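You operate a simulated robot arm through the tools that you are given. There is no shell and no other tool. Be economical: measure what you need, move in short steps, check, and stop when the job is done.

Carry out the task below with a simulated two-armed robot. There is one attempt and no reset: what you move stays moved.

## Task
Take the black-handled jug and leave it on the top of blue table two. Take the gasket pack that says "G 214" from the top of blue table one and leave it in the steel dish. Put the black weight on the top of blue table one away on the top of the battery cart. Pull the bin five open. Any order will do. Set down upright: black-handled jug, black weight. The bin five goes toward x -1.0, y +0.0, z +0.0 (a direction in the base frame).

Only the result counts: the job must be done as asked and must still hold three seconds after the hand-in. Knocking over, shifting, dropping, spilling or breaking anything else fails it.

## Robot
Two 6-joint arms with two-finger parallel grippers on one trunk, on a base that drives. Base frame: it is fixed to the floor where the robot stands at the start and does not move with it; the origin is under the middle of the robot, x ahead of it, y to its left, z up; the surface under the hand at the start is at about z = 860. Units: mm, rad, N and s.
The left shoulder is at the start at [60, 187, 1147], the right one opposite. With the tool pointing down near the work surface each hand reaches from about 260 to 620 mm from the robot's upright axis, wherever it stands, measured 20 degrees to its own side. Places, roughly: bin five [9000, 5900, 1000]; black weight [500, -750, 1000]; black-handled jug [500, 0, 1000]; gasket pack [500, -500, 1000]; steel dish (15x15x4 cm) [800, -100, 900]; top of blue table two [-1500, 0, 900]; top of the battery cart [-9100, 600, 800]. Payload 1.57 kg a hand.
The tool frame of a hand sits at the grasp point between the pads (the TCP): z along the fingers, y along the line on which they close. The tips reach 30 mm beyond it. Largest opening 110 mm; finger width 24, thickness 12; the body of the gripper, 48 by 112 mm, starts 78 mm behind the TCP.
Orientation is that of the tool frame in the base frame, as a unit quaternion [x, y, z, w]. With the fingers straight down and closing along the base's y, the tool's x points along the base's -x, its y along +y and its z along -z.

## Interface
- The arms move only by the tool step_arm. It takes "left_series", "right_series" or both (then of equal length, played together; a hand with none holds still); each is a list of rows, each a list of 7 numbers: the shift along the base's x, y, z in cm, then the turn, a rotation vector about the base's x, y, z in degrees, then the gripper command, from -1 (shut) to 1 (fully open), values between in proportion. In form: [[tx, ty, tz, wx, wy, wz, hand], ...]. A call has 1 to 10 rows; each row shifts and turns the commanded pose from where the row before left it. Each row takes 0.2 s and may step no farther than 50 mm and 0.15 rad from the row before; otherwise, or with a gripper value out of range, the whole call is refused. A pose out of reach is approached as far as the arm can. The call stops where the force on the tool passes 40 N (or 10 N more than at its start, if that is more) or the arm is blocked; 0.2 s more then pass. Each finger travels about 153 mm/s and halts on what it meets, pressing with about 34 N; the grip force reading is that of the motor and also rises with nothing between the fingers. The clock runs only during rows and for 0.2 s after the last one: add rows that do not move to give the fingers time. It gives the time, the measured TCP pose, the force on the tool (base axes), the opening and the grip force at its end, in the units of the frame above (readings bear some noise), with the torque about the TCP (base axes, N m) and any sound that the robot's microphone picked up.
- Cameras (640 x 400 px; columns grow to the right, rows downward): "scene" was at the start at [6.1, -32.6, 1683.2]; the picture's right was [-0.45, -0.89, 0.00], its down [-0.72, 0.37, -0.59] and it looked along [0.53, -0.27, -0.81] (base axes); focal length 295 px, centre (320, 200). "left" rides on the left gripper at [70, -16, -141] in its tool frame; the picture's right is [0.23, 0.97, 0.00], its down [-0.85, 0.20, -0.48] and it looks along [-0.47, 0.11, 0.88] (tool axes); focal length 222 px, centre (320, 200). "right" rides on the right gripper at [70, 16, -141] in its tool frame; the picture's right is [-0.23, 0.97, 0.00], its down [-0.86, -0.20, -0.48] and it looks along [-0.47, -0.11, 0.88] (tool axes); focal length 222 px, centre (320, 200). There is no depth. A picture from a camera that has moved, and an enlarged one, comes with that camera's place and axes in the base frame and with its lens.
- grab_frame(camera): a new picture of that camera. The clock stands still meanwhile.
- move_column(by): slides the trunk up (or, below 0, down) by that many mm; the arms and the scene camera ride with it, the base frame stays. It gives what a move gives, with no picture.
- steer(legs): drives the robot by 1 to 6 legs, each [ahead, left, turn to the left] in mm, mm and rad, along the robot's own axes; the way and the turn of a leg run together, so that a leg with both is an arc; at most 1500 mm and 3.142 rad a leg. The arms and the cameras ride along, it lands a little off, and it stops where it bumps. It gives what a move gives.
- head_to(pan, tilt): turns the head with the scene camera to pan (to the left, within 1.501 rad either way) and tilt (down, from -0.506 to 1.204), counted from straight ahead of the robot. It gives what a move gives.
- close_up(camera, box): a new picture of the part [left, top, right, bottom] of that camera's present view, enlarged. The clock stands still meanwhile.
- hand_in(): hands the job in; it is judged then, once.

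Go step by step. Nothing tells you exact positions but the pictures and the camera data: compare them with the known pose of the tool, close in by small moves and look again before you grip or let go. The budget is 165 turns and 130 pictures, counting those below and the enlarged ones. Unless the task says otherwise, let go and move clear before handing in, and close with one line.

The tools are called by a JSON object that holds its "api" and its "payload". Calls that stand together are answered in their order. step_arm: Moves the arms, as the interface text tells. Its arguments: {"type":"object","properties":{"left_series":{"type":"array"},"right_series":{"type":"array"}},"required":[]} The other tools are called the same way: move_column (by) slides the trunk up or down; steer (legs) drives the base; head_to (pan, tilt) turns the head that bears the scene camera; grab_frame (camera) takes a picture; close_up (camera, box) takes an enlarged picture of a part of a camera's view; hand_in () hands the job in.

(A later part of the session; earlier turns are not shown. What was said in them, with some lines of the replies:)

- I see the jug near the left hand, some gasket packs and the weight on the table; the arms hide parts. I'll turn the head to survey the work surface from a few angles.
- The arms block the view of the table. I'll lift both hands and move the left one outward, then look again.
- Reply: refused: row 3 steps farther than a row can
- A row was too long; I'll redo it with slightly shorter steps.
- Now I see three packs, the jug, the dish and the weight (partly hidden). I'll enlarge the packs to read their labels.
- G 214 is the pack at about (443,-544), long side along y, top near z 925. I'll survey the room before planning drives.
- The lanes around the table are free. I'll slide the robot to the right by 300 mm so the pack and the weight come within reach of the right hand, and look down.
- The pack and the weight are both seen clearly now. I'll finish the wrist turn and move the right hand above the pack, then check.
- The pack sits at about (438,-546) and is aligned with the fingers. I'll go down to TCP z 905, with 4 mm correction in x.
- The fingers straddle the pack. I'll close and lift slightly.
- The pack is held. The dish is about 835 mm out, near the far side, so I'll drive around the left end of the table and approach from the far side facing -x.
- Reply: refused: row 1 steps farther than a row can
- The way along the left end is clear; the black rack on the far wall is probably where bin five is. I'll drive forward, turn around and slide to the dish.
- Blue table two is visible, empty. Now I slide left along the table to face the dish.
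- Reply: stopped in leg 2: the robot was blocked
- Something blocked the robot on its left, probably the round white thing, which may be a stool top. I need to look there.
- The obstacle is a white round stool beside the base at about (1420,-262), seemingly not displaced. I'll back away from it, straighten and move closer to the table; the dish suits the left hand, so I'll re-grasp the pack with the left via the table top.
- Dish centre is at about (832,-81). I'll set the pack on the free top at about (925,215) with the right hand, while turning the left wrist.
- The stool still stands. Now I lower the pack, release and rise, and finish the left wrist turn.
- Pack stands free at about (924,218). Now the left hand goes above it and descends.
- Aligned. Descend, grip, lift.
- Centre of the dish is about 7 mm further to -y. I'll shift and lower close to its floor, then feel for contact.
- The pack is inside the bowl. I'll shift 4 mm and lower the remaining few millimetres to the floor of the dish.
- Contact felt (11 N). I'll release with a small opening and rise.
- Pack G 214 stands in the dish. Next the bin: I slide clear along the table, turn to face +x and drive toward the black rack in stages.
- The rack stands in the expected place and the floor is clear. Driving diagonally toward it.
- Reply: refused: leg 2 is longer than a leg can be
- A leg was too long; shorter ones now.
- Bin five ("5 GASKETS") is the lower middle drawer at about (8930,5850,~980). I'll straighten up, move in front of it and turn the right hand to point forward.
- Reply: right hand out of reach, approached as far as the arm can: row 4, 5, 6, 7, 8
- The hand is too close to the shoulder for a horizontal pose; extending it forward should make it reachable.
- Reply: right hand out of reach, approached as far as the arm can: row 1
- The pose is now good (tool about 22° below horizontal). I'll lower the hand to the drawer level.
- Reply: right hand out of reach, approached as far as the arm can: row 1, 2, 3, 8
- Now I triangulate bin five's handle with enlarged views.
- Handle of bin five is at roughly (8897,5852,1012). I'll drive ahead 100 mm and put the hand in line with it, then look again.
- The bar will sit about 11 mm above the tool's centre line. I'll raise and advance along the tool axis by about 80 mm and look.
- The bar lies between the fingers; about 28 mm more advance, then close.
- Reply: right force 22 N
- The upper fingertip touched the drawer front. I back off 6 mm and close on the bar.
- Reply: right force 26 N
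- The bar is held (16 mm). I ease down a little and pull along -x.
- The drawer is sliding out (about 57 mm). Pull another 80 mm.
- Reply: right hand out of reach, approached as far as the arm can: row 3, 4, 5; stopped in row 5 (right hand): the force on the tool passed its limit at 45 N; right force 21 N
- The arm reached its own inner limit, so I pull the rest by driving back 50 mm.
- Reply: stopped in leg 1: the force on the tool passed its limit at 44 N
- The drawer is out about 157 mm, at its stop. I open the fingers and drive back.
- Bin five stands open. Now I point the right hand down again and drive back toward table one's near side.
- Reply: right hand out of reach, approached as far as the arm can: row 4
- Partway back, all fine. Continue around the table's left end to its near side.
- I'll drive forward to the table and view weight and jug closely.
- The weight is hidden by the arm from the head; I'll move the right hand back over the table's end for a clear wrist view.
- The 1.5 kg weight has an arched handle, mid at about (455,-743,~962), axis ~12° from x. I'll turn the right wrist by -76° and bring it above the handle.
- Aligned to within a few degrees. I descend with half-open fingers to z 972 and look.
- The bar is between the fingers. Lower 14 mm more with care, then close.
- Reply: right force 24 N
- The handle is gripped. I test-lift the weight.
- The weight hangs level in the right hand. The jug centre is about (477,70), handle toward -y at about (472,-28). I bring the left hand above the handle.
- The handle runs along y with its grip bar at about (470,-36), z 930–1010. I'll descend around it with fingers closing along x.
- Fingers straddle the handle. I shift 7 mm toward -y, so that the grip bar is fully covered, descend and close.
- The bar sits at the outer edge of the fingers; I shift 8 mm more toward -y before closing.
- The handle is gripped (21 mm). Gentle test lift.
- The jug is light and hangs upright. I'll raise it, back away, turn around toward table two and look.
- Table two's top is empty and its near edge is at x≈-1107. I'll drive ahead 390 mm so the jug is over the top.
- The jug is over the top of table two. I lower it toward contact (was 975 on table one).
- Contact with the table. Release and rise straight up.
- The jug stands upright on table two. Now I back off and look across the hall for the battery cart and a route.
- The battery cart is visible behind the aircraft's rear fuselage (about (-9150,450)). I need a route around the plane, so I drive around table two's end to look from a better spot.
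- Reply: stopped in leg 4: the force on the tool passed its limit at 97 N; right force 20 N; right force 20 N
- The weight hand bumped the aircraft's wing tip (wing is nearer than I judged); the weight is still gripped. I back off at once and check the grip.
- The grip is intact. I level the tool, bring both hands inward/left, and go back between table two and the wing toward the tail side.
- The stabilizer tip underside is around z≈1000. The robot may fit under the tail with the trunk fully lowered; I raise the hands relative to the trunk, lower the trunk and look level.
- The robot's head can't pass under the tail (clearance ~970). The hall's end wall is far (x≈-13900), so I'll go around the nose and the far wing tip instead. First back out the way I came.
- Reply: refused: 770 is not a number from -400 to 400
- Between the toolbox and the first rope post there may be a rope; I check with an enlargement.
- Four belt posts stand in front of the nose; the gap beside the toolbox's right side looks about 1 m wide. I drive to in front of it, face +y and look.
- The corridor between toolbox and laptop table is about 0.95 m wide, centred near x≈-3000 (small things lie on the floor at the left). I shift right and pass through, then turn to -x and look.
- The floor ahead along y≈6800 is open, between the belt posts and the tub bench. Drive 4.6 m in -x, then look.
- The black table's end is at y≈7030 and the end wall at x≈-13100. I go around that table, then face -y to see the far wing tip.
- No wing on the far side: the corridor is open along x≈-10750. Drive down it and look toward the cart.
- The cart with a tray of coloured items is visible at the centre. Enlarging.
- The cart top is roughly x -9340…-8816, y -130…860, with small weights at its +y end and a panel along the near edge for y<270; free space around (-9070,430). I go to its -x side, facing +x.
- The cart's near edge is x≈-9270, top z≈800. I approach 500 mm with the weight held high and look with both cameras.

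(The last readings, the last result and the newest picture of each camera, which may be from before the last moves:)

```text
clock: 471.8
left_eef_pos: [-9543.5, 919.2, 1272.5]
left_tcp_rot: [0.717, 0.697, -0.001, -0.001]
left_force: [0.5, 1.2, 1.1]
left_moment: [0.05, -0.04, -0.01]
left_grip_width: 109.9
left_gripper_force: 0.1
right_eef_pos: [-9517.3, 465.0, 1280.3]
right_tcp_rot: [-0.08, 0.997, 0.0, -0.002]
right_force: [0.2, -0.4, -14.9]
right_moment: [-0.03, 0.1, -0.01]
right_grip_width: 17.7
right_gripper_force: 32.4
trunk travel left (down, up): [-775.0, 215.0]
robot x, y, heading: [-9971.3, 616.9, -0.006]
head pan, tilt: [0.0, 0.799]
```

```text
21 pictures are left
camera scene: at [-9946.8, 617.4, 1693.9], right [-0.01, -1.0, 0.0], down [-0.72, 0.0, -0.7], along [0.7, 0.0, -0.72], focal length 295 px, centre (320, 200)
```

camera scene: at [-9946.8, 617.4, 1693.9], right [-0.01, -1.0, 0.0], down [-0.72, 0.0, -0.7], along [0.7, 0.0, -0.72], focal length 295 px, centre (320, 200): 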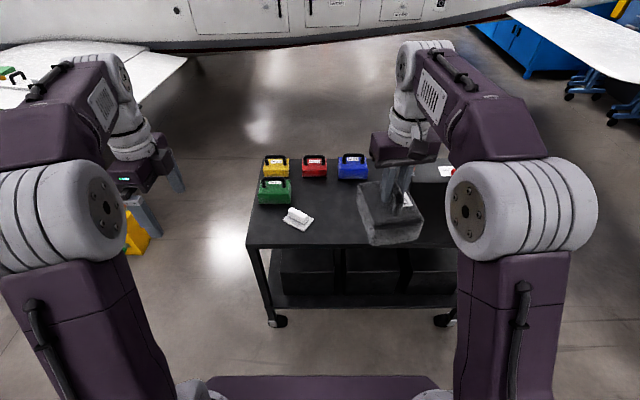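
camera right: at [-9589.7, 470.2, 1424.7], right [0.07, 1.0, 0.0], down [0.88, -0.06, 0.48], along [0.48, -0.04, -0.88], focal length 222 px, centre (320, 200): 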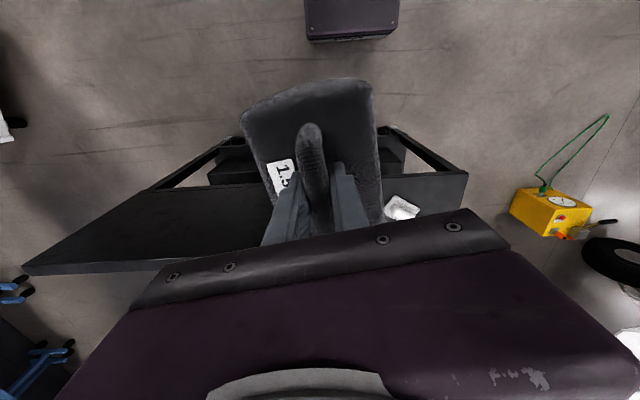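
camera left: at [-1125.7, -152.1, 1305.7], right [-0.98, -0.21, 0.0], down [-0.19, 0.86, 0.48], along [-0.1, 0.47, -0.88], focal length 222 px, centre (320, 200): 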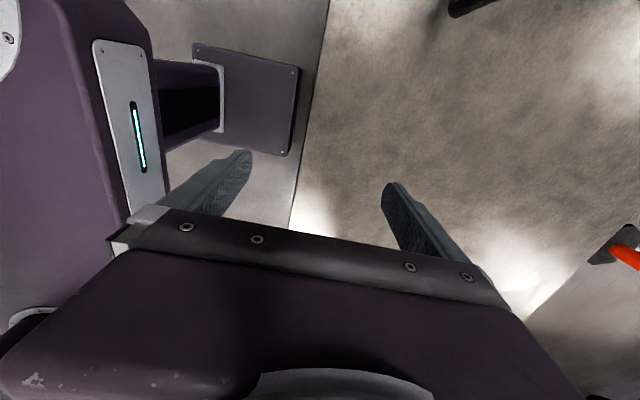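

The free spot on the cart is about (-9150,430); panel is at y<270, other items are clear. I drive ahead 335 mm and move the weight above the spot.

{"api": "steer", "payload": {"legs": [[335, 0, 0]]}}

{"api": "step_arm", "payload": {"right_series": [[1.5, -1.7, 0, 0, 0, 0, -1], [1.5, -1.7, -2, 0, 0, 0, -1], [0, 0, -4.5, 0, 0, 0, -1], [0, 0, -4.5, 0, 0, 0, -1], [0, 0, -4.5, 0, 0, 0, -1], [0, 0, -4.5, 0, 0, 0, -1], [0, 0, 0, 0, 0, 0, -1]]}}

{"api": "grab_frame", "payload": {"camera": "scene"}}

{"api": "grab_frame", "payload": {"camera": "right"}}

```text
clock: 474.0
left_eef_pos: [-9218.1, 918.1, 1275.7]
left_tcp_rot: [0.717, 0.697, 0.001, -0.001]
left_force: [-0.6, -0.6, 0.4]
left_moment: [-0.01, 0.0, 0.03]
left_grip_width: 110.0
left_gripper_force: 0.0
right_eef_pos: [-9193.0, 462.3, 1282.1]
right_tcp_rot: [-0.08, 0.997, -0.001, 0.0]
right_force: [-0.6, -0.6, -14.8]
right_moment: [-0.02, 0.09, 0.01]
right_grip_width: 17.7
right_gripper_force: 32.5
trunk travel left (down, up): [-775.0, 215.0]
robot x, y, heading: [-9645.1, 615.7, 0.001]
head pan, tilt: [0.0, 0.799]
```

```text
clock: 475.6
left_eef_pos: [-9215.4, 918.2, 1273.0]
left_tcp_rot: [0.719, 0.695, 0.0, 0.0]
left_force: [-1.1, -0.3, 0.0]
left_moment: [0.0, -0.05, 0.01]
left_grip_width: 110.3
left_gripper_force: 0.0
right_eef_pos: [-9158.3, 428.8, 1081.8]
right_tcp_rot: [-0.08, 0.997, -0.002, -0.002]
right_force: [-0.6, 0.6, -15.2]
right_moment: [0.01, 0.1, -0.01]
right_grip_width: 17.8
right_gripper_force: 32.9
trunk travel left (down, up): [-775.0, 215.0]
robot x, y, heading: [-9644.2, 615.3, -0.008]
head pan, tilt: [0.0, 0.799]
```

```text
20 pictures are left
camera scene: at [-9619.7, 615.4, 1693.9], right [-0.01, -1.0, 0.0], down [-0.72, 0.01, -0.7], along [0.7, 0.0, -0.72], focal length 295 px, centre (320, 200)
```

scene: 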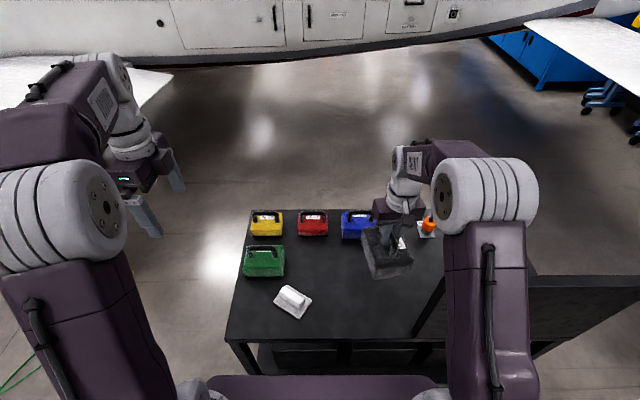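

```text
19 pictures are left
camera right: at [-9228.9, 434.3, 1224.8], right [0.07, 1.0, 0.0], down [0.88, -0.06, 0.48], along [0.48, -0.04, -0.88], focal length 222 px, centre (320, 200)
```

right: 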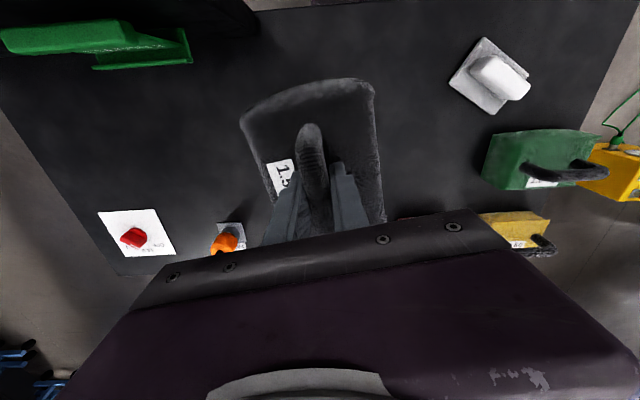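

The panel end is at y≈349, close to the right upper arm's plane. I shift the robot 90 mm left and aim for about (-9155,460).

{"api": "steer", "payload": {"legs": [[0, 90, 0]]}}

{"api": "step_arm", "payload": {"right_series": [[0, -3, 0, 0, 0, 0, -1], [0, -3, 0, 0, 0, 0, -1], [0, 0, -4, 0, 0, 0, -1], [0, 0, -4, 0, 0, 0, -1], [0, 0, -4, 0, 0, 0, -1], [0, 0, -3, 0, 0, 0, -1], [0, 0, 0, 0, 0, 0, -1]]}}

{"api": "grab_frame", "payload": {"camera": "scene"}}

{"api": "grab_frame", "payload": {"camera": "right"}}

```text
clock: 476.7
left_eef_pos: [-9215.0, 1003.0, 1273.5]
left_tcp_rot: [0.719, 0.695, -0.001, -0.002]
left_force: [-0.2, -0.4, -0.4]
left_moment: [0.05, 0.03, 0.0]
left_grip_width: 110.0
left_gripper_force: 0.1
right_eef_pos: [-9158.3, 515.8, 1080.9]
right_tcp_rot: [-0.078, 0.997, -0.001, -0.002]
right_force: [0.0, -1.8, -14.6]
right_moment: [0.0, 0.08, -0.03]
right_grip_width: 18.0
right_gripper_force: 31.9
trunk travel left (down, up): [-775.0, 215.0]
robot x, y, heading: [-9646.4, 706.0, -0.006]
head pan, tilt: [0.0, 0.799]
```

```text
clock: 478.3
left_eef_pos: [-9215.1, 1006.2, 1274.2]
left_tcp_rot: [0.719, 0.695, 0.0, -0.001]
left_force: [-0.1, 0.8, 0.9]
left_moment: [0.0, -0.04, 0.0]
left_grip_width: 110.1
left_gripper_force: 0.0
right_eef_pos: [-9158.3, 457.3, 933.0]
right_tcp_rot: [-0.078, 0.997, -0.001, -0.002]
right_force: [-0.4, 0.1, -14.8]
right_moment: [-0.05, 0.09, -0.01]
right_grip_width: 17.7
right_gripper_force: 32.2
trunk travel left (down, up): [-775.0, 215.0]
robot x, y, heading: [-9637.5, 707.5, -0.008]
head pan, tilt: [0.0, 0.799]
```

```text
18 pictures are left
camera scene: at [-9618.6, 704.5, 1693.9], right [-0.01, -1.0, 0.0], down [-0.72, 0.01, -0.7], along [0.7, -0.01, -0.72], focal length 295 px, centre (320, 200)
```

scene: 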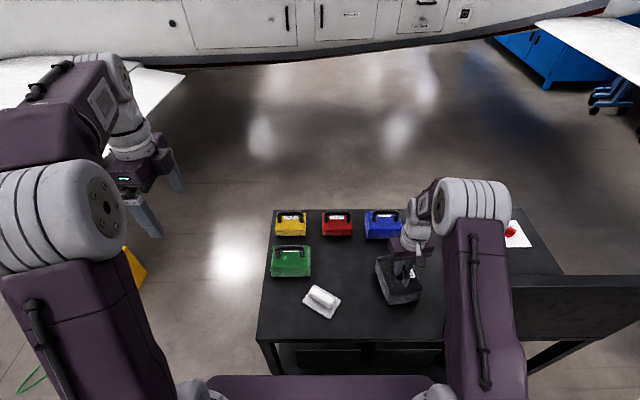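

```text
17 pictures are left
camera right: at [-9230.0, 462.1, 1075.2], right [0.07, 1.0, 0.0], down [0.88, -0.06, 0.48], along [0.47, -0.04, -0.88], focal length 222 px, centre (320, 200)
```

right: 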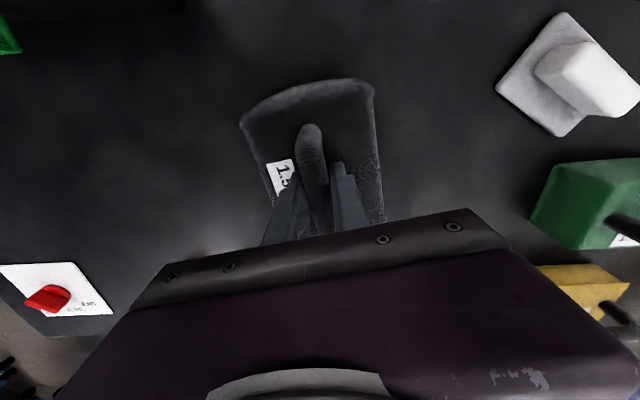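

The spot beneath is clear. Lower gently toward contact near TCP z≈900.

{"api": "step_arm", "payload": {"right_series": [[0, 0, -1.2, 0, 0, 0, -1], [0, 0, -1, 0, 0, 0, -1], [0, 0, -0.4, 0, 0, 0, -1], [0, 0, 0, 0, 0, 0, -1]]}}

{"api": "step_arm", "payload": {"right_series": [[0, 0, -0.4, 0, 0, 0, -1], [0, 0, 0, 0, 0, 0, -1]]}}

```text
clock: 478.9
left_eef_pos: [-9222.1, 1009.0, 1276.4]
left_tcp_rot: [0.719, 0.695, 0.001, 0.002]
left_force: [0.3, 0.0, -0.4]
left_moment: [-0.04, 0.01, 0.02]
left_grip_width: 110.3
left_gripper_force: 0.1
right_eef_pos: [-9159.9, 455.6, 920.8]
right_tcp_rot: [-0.078, 0.997, -0.006, 0.007]
right_force: [-13.5, -5.5, 37.5]
right_moment: [0.47, 1.85, 0.38]
right_grip_width: 17.8
right_gripper_force: 32.3
trunk travel left (down, up): [-775.0, 215.0]
robot x, y, heading: [-9643.6, 704.0, -0.007]
head pan, tilt: [0.0, 0.799]
stopped in row 3 (right hand): the force on the tool passed its limit at 82 N (the readings are from after the stop); the commanded pose is now the measured one
```

```text
clock: 479.2
left_eef_pos: [-9222.7, 1008.4, 1275.3]
left_tcp_rot: [0.718, 0.696, 0.001, 0.001]
left_force: [0.4, -0.6, -0.1]
left_moment: [-0.01, 0.01, 0.0]
left_grip_width: 110.2
left_gripper_force: 0.1
right_eef_pos: [-9159.3, 457.1, 919.1]
right_tcp_rot: [-0.078, 0.997, -0.004, 0.008]
right_force: [-13.4, 2.7, 32.1]
right_moment: [0.77, 0.51, 0.11]
right_grip_width: 17.7
right_gripper_force: 31.8
trunk travel left (down, up): [-775.0, 215.0]
robot x, y, heading: [-9642.1, 705.3, -0.01]
head pan, tilt: [0.0, 0.799]
stopped in row 1 (right hand): the force on the tool passed its limit at 57 N (the readings are from after the stop); the commanded pose is now the measured one
```

Contact at TCP z≈920 (top is about z 820). I relieve the press slightly and look before releasing.

{"api": "step_arm", "payload": {"right_series": [[0, 0, 0.3, 0, 0, 0, -1], [0, 0, 0, 0, 0, 0, -1]]}}

{"api": "grab_frame", "payload": {"camera": "right"}}

{"api": "close_up", "payload": {"camera": "scene", "box": [340, 190, 460, 310]}}

```text
clock: 479.8
left_eef_pos: [-9221.4, 1008.3, 1275.1]
left_tcp_rot: [0.718, 0.696, 0.0, 0.0]
left_force: [0.1, 0.4, 0.6]
left_moment: [0.02, -0.01, 0.03]
left_grip_width: 109.8
left_gripper_force: 0.1
right_eef_pos: [-9159.3, 455.7, 919.8]
right_tcp_rot: [-0.078, 0.997, -0.004, 0.006]
right_force: [-14.4, 4.9, 14.4]
right_moment: [0.24, -0.62, 0.21]
right_grip_width: 17.9
right_gripper_force: 32.0
trunk travel left (down, up): [-775.0, 215.0]
robot x, y, heading: [-9640.0, 703.4, -0.005]
head pan, tilt: [0.0, 0.799]
```

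```text
16 pictures are left
camera right: at [-9231.8, 462.3, 1061.9], right [0.07, 1.0, -0.01], down [0.87, -0.06, 0.49], along [0.49, -0.04, -0.87], focal length 222 px, centre (320, 200)
```

right: 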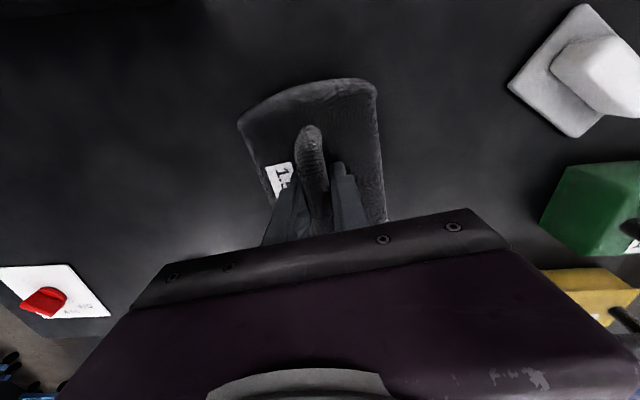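

```text
3.33 times, centred on (400, 250) of scene
camera zoom: at [-9627.2, 707.9, 1693.9], right [-0.01, -1.0, 0.0], down [-0.71, 0.01, -0.7], along [0.7, -0.01, -0.71], focal length 983 px, centre (53, 33)
```

zoom: 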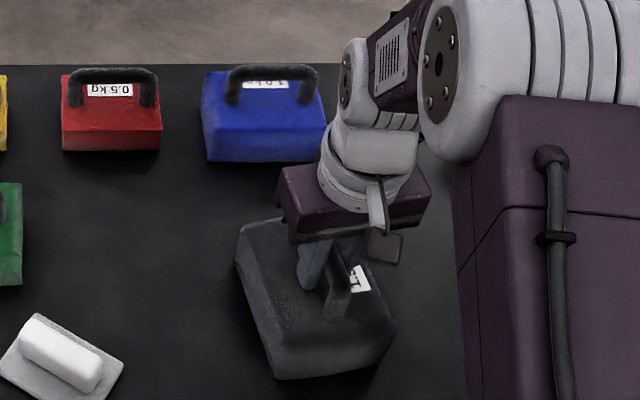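

It sits flat. I relieve the sideways load, open narrowly and rise.

{"api": "step_arm", "payload": {"right_series": [[-0.2, 0, 0, 0, 0, 0, -1], [0, 0, 0, 0, 0, 0, -0.6], [0, 0, 0, 0, 0, 0, -0.2], [0, 0, 0, 0, 0, 0, -0.2]]}}

{"api": "step_arm", "payload": {"right_series": [[0, 0, 2, 0, 0, 0, -0.2], [0, 0, 4, 0, 0, 0, -0.2], [0, 0, 4.8, 0, 0, 0, -0.2], [0, 0, 4.8, 0, 0, 0, -0.2], [0, 0, 4.8, 0, 0, 0, -0.2], [0, 0, 4.8, 0, 0, 0, -0.2], [0, 0, 4, 0, 0, 0, -0.2]]}}

{"api": "grab_frame", "payload": {"camera": "right"}}

{"api": "grab_frame", "payload": {"camera": "scene"}}

```text
clock: 480.8
left_eef_pos: [-9217.8, 1003.9, 1275.3]
left_tcp_rot: [0.719, 0.695, 0.001, 0.0]
left_force: [-0.2, 0.8, -0.6]
left_moment: [-0.01, -0.07, 0.02]
left_grip_width: 109.9
left_gripper_force: 0.0
right_eef_pos: [-9156.5, 454.1, 920.7]
right_tcp_rot: [-0.077, 0.997, -0.005, 0.008]
right_force: [0.1, -10.1, 18.2]
right_moment: [0.07, 0.23, 0.12]
right_grip_width: 35.0
right_gripper_force: 0.0
trunk travel left (down, up): [-775.0, 215.0]
robot x, y, heading: [-9645.1, 702.2, -0.011]
head pan, tilt: [0.0, 0.799]
```

```text
clock: 482.4
left_eef_pos: [-9216.3, 1007.3, 1274.6]
left_tcp_rot: [0.719, 0.695, 0.0, 0.0]
left_force: [0.6, -0.8, 0.4]
left_moment: [0.03, 0.0, 0.0]
left_grip_width: 110.0
left_gripper_force: 0.1
right_eef_pos: [-9157.2, 456.1, 1211.0]
right_tcp_rot: [-0.078, 0.997, -0.005, 0.006]
right_force: [0.3, 0.4, -0.8]
right_moment: [0.03, 0.0, -0.01]
right_grip_width: 44.0
right_gripper_force: 0.1
trunk travel left (down, up): [-775.0, 215.0]
robot x, y, heading: [-9641.8, 703.1, -0.005]
head pan, tilt: [0.0, 0.799]
```

```text
14 pictures are left
camera right: at [-9229.9, 461.5, 1352.0], right [0.07, 1.0, -0.01], down [0.87, -0.06, 0.49], along [0.49, -0.04, -0.87], focal length 222 px, centre (320, 200)
```

right: 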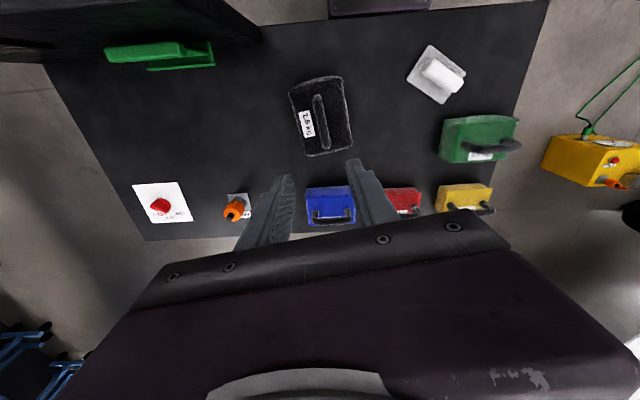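

```text
13 pictures are left
camera scene: at [-9621.6, 705.9, 1693.9], right [-0.01, -1.0, 0.0], down [-0.72, 0.01, -0.7], along [0.7, -0.01, -0.72], focal length 295 px, centre (320, 200)
```

scene: 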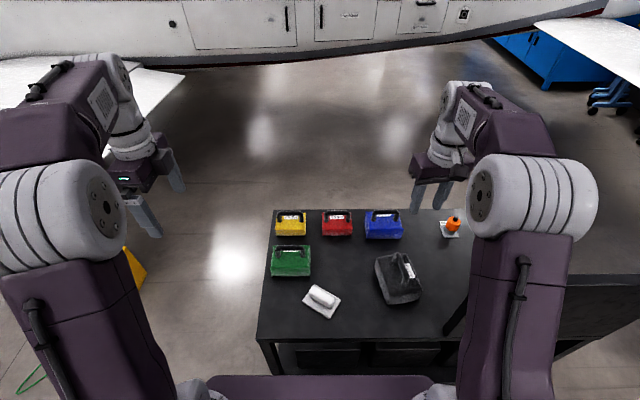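

The weight stands upright on the cart, everything else there in place. I back away clear and hand in.

{"api": "steer", "payload": {"legs": [[-350, 0, 0]]}}

{"api": "hand_in", "payload": {}}

```text
clock: 484.7
left_eef_pos: [-9564.1, 1011.5, 1274.2]
left_tcp_rot: [0.717, 0.697, -0.001, -0.001]
left_force: [-0.1, 0.7, -0.2]
left_moment: [-0.01, 0.01, 0.01]
left_grip_width: 109.9
left_gripper_force: 0.1
right_eef_pos: [-9501.2, 460.3, 1209.6]
right_tcp_rot: [-0.081, 0.997, -0.005, 0.005]
right_force: [0.2, -0.6, -0.7]
right_moment: [0.03, 0.01, -0.02]
right_grip_width: 44.0
right_gripper_force: 0.1
trunk travel left (down, up): [-775.0, 215.0]
robot x, y, heading: [-9987.9, 710.1, -0.002]
head pan, tilt: [0.0, 0.799]
```

```text
The job is handed in.
```

All four parts are done and handed in: the G 214 pack is in the steel dish, bin five is pulled open about 157 mm, the jug stands upright on blue table two, and the black weight stands upright on the battery cart. On the way the base bumped the white stool beyond table one, and the right hand (carrying the weight) hit the aircraft's wing tip at up to 97 N. Neither looked moved or damaged in later pictures, but I did not check them closely.
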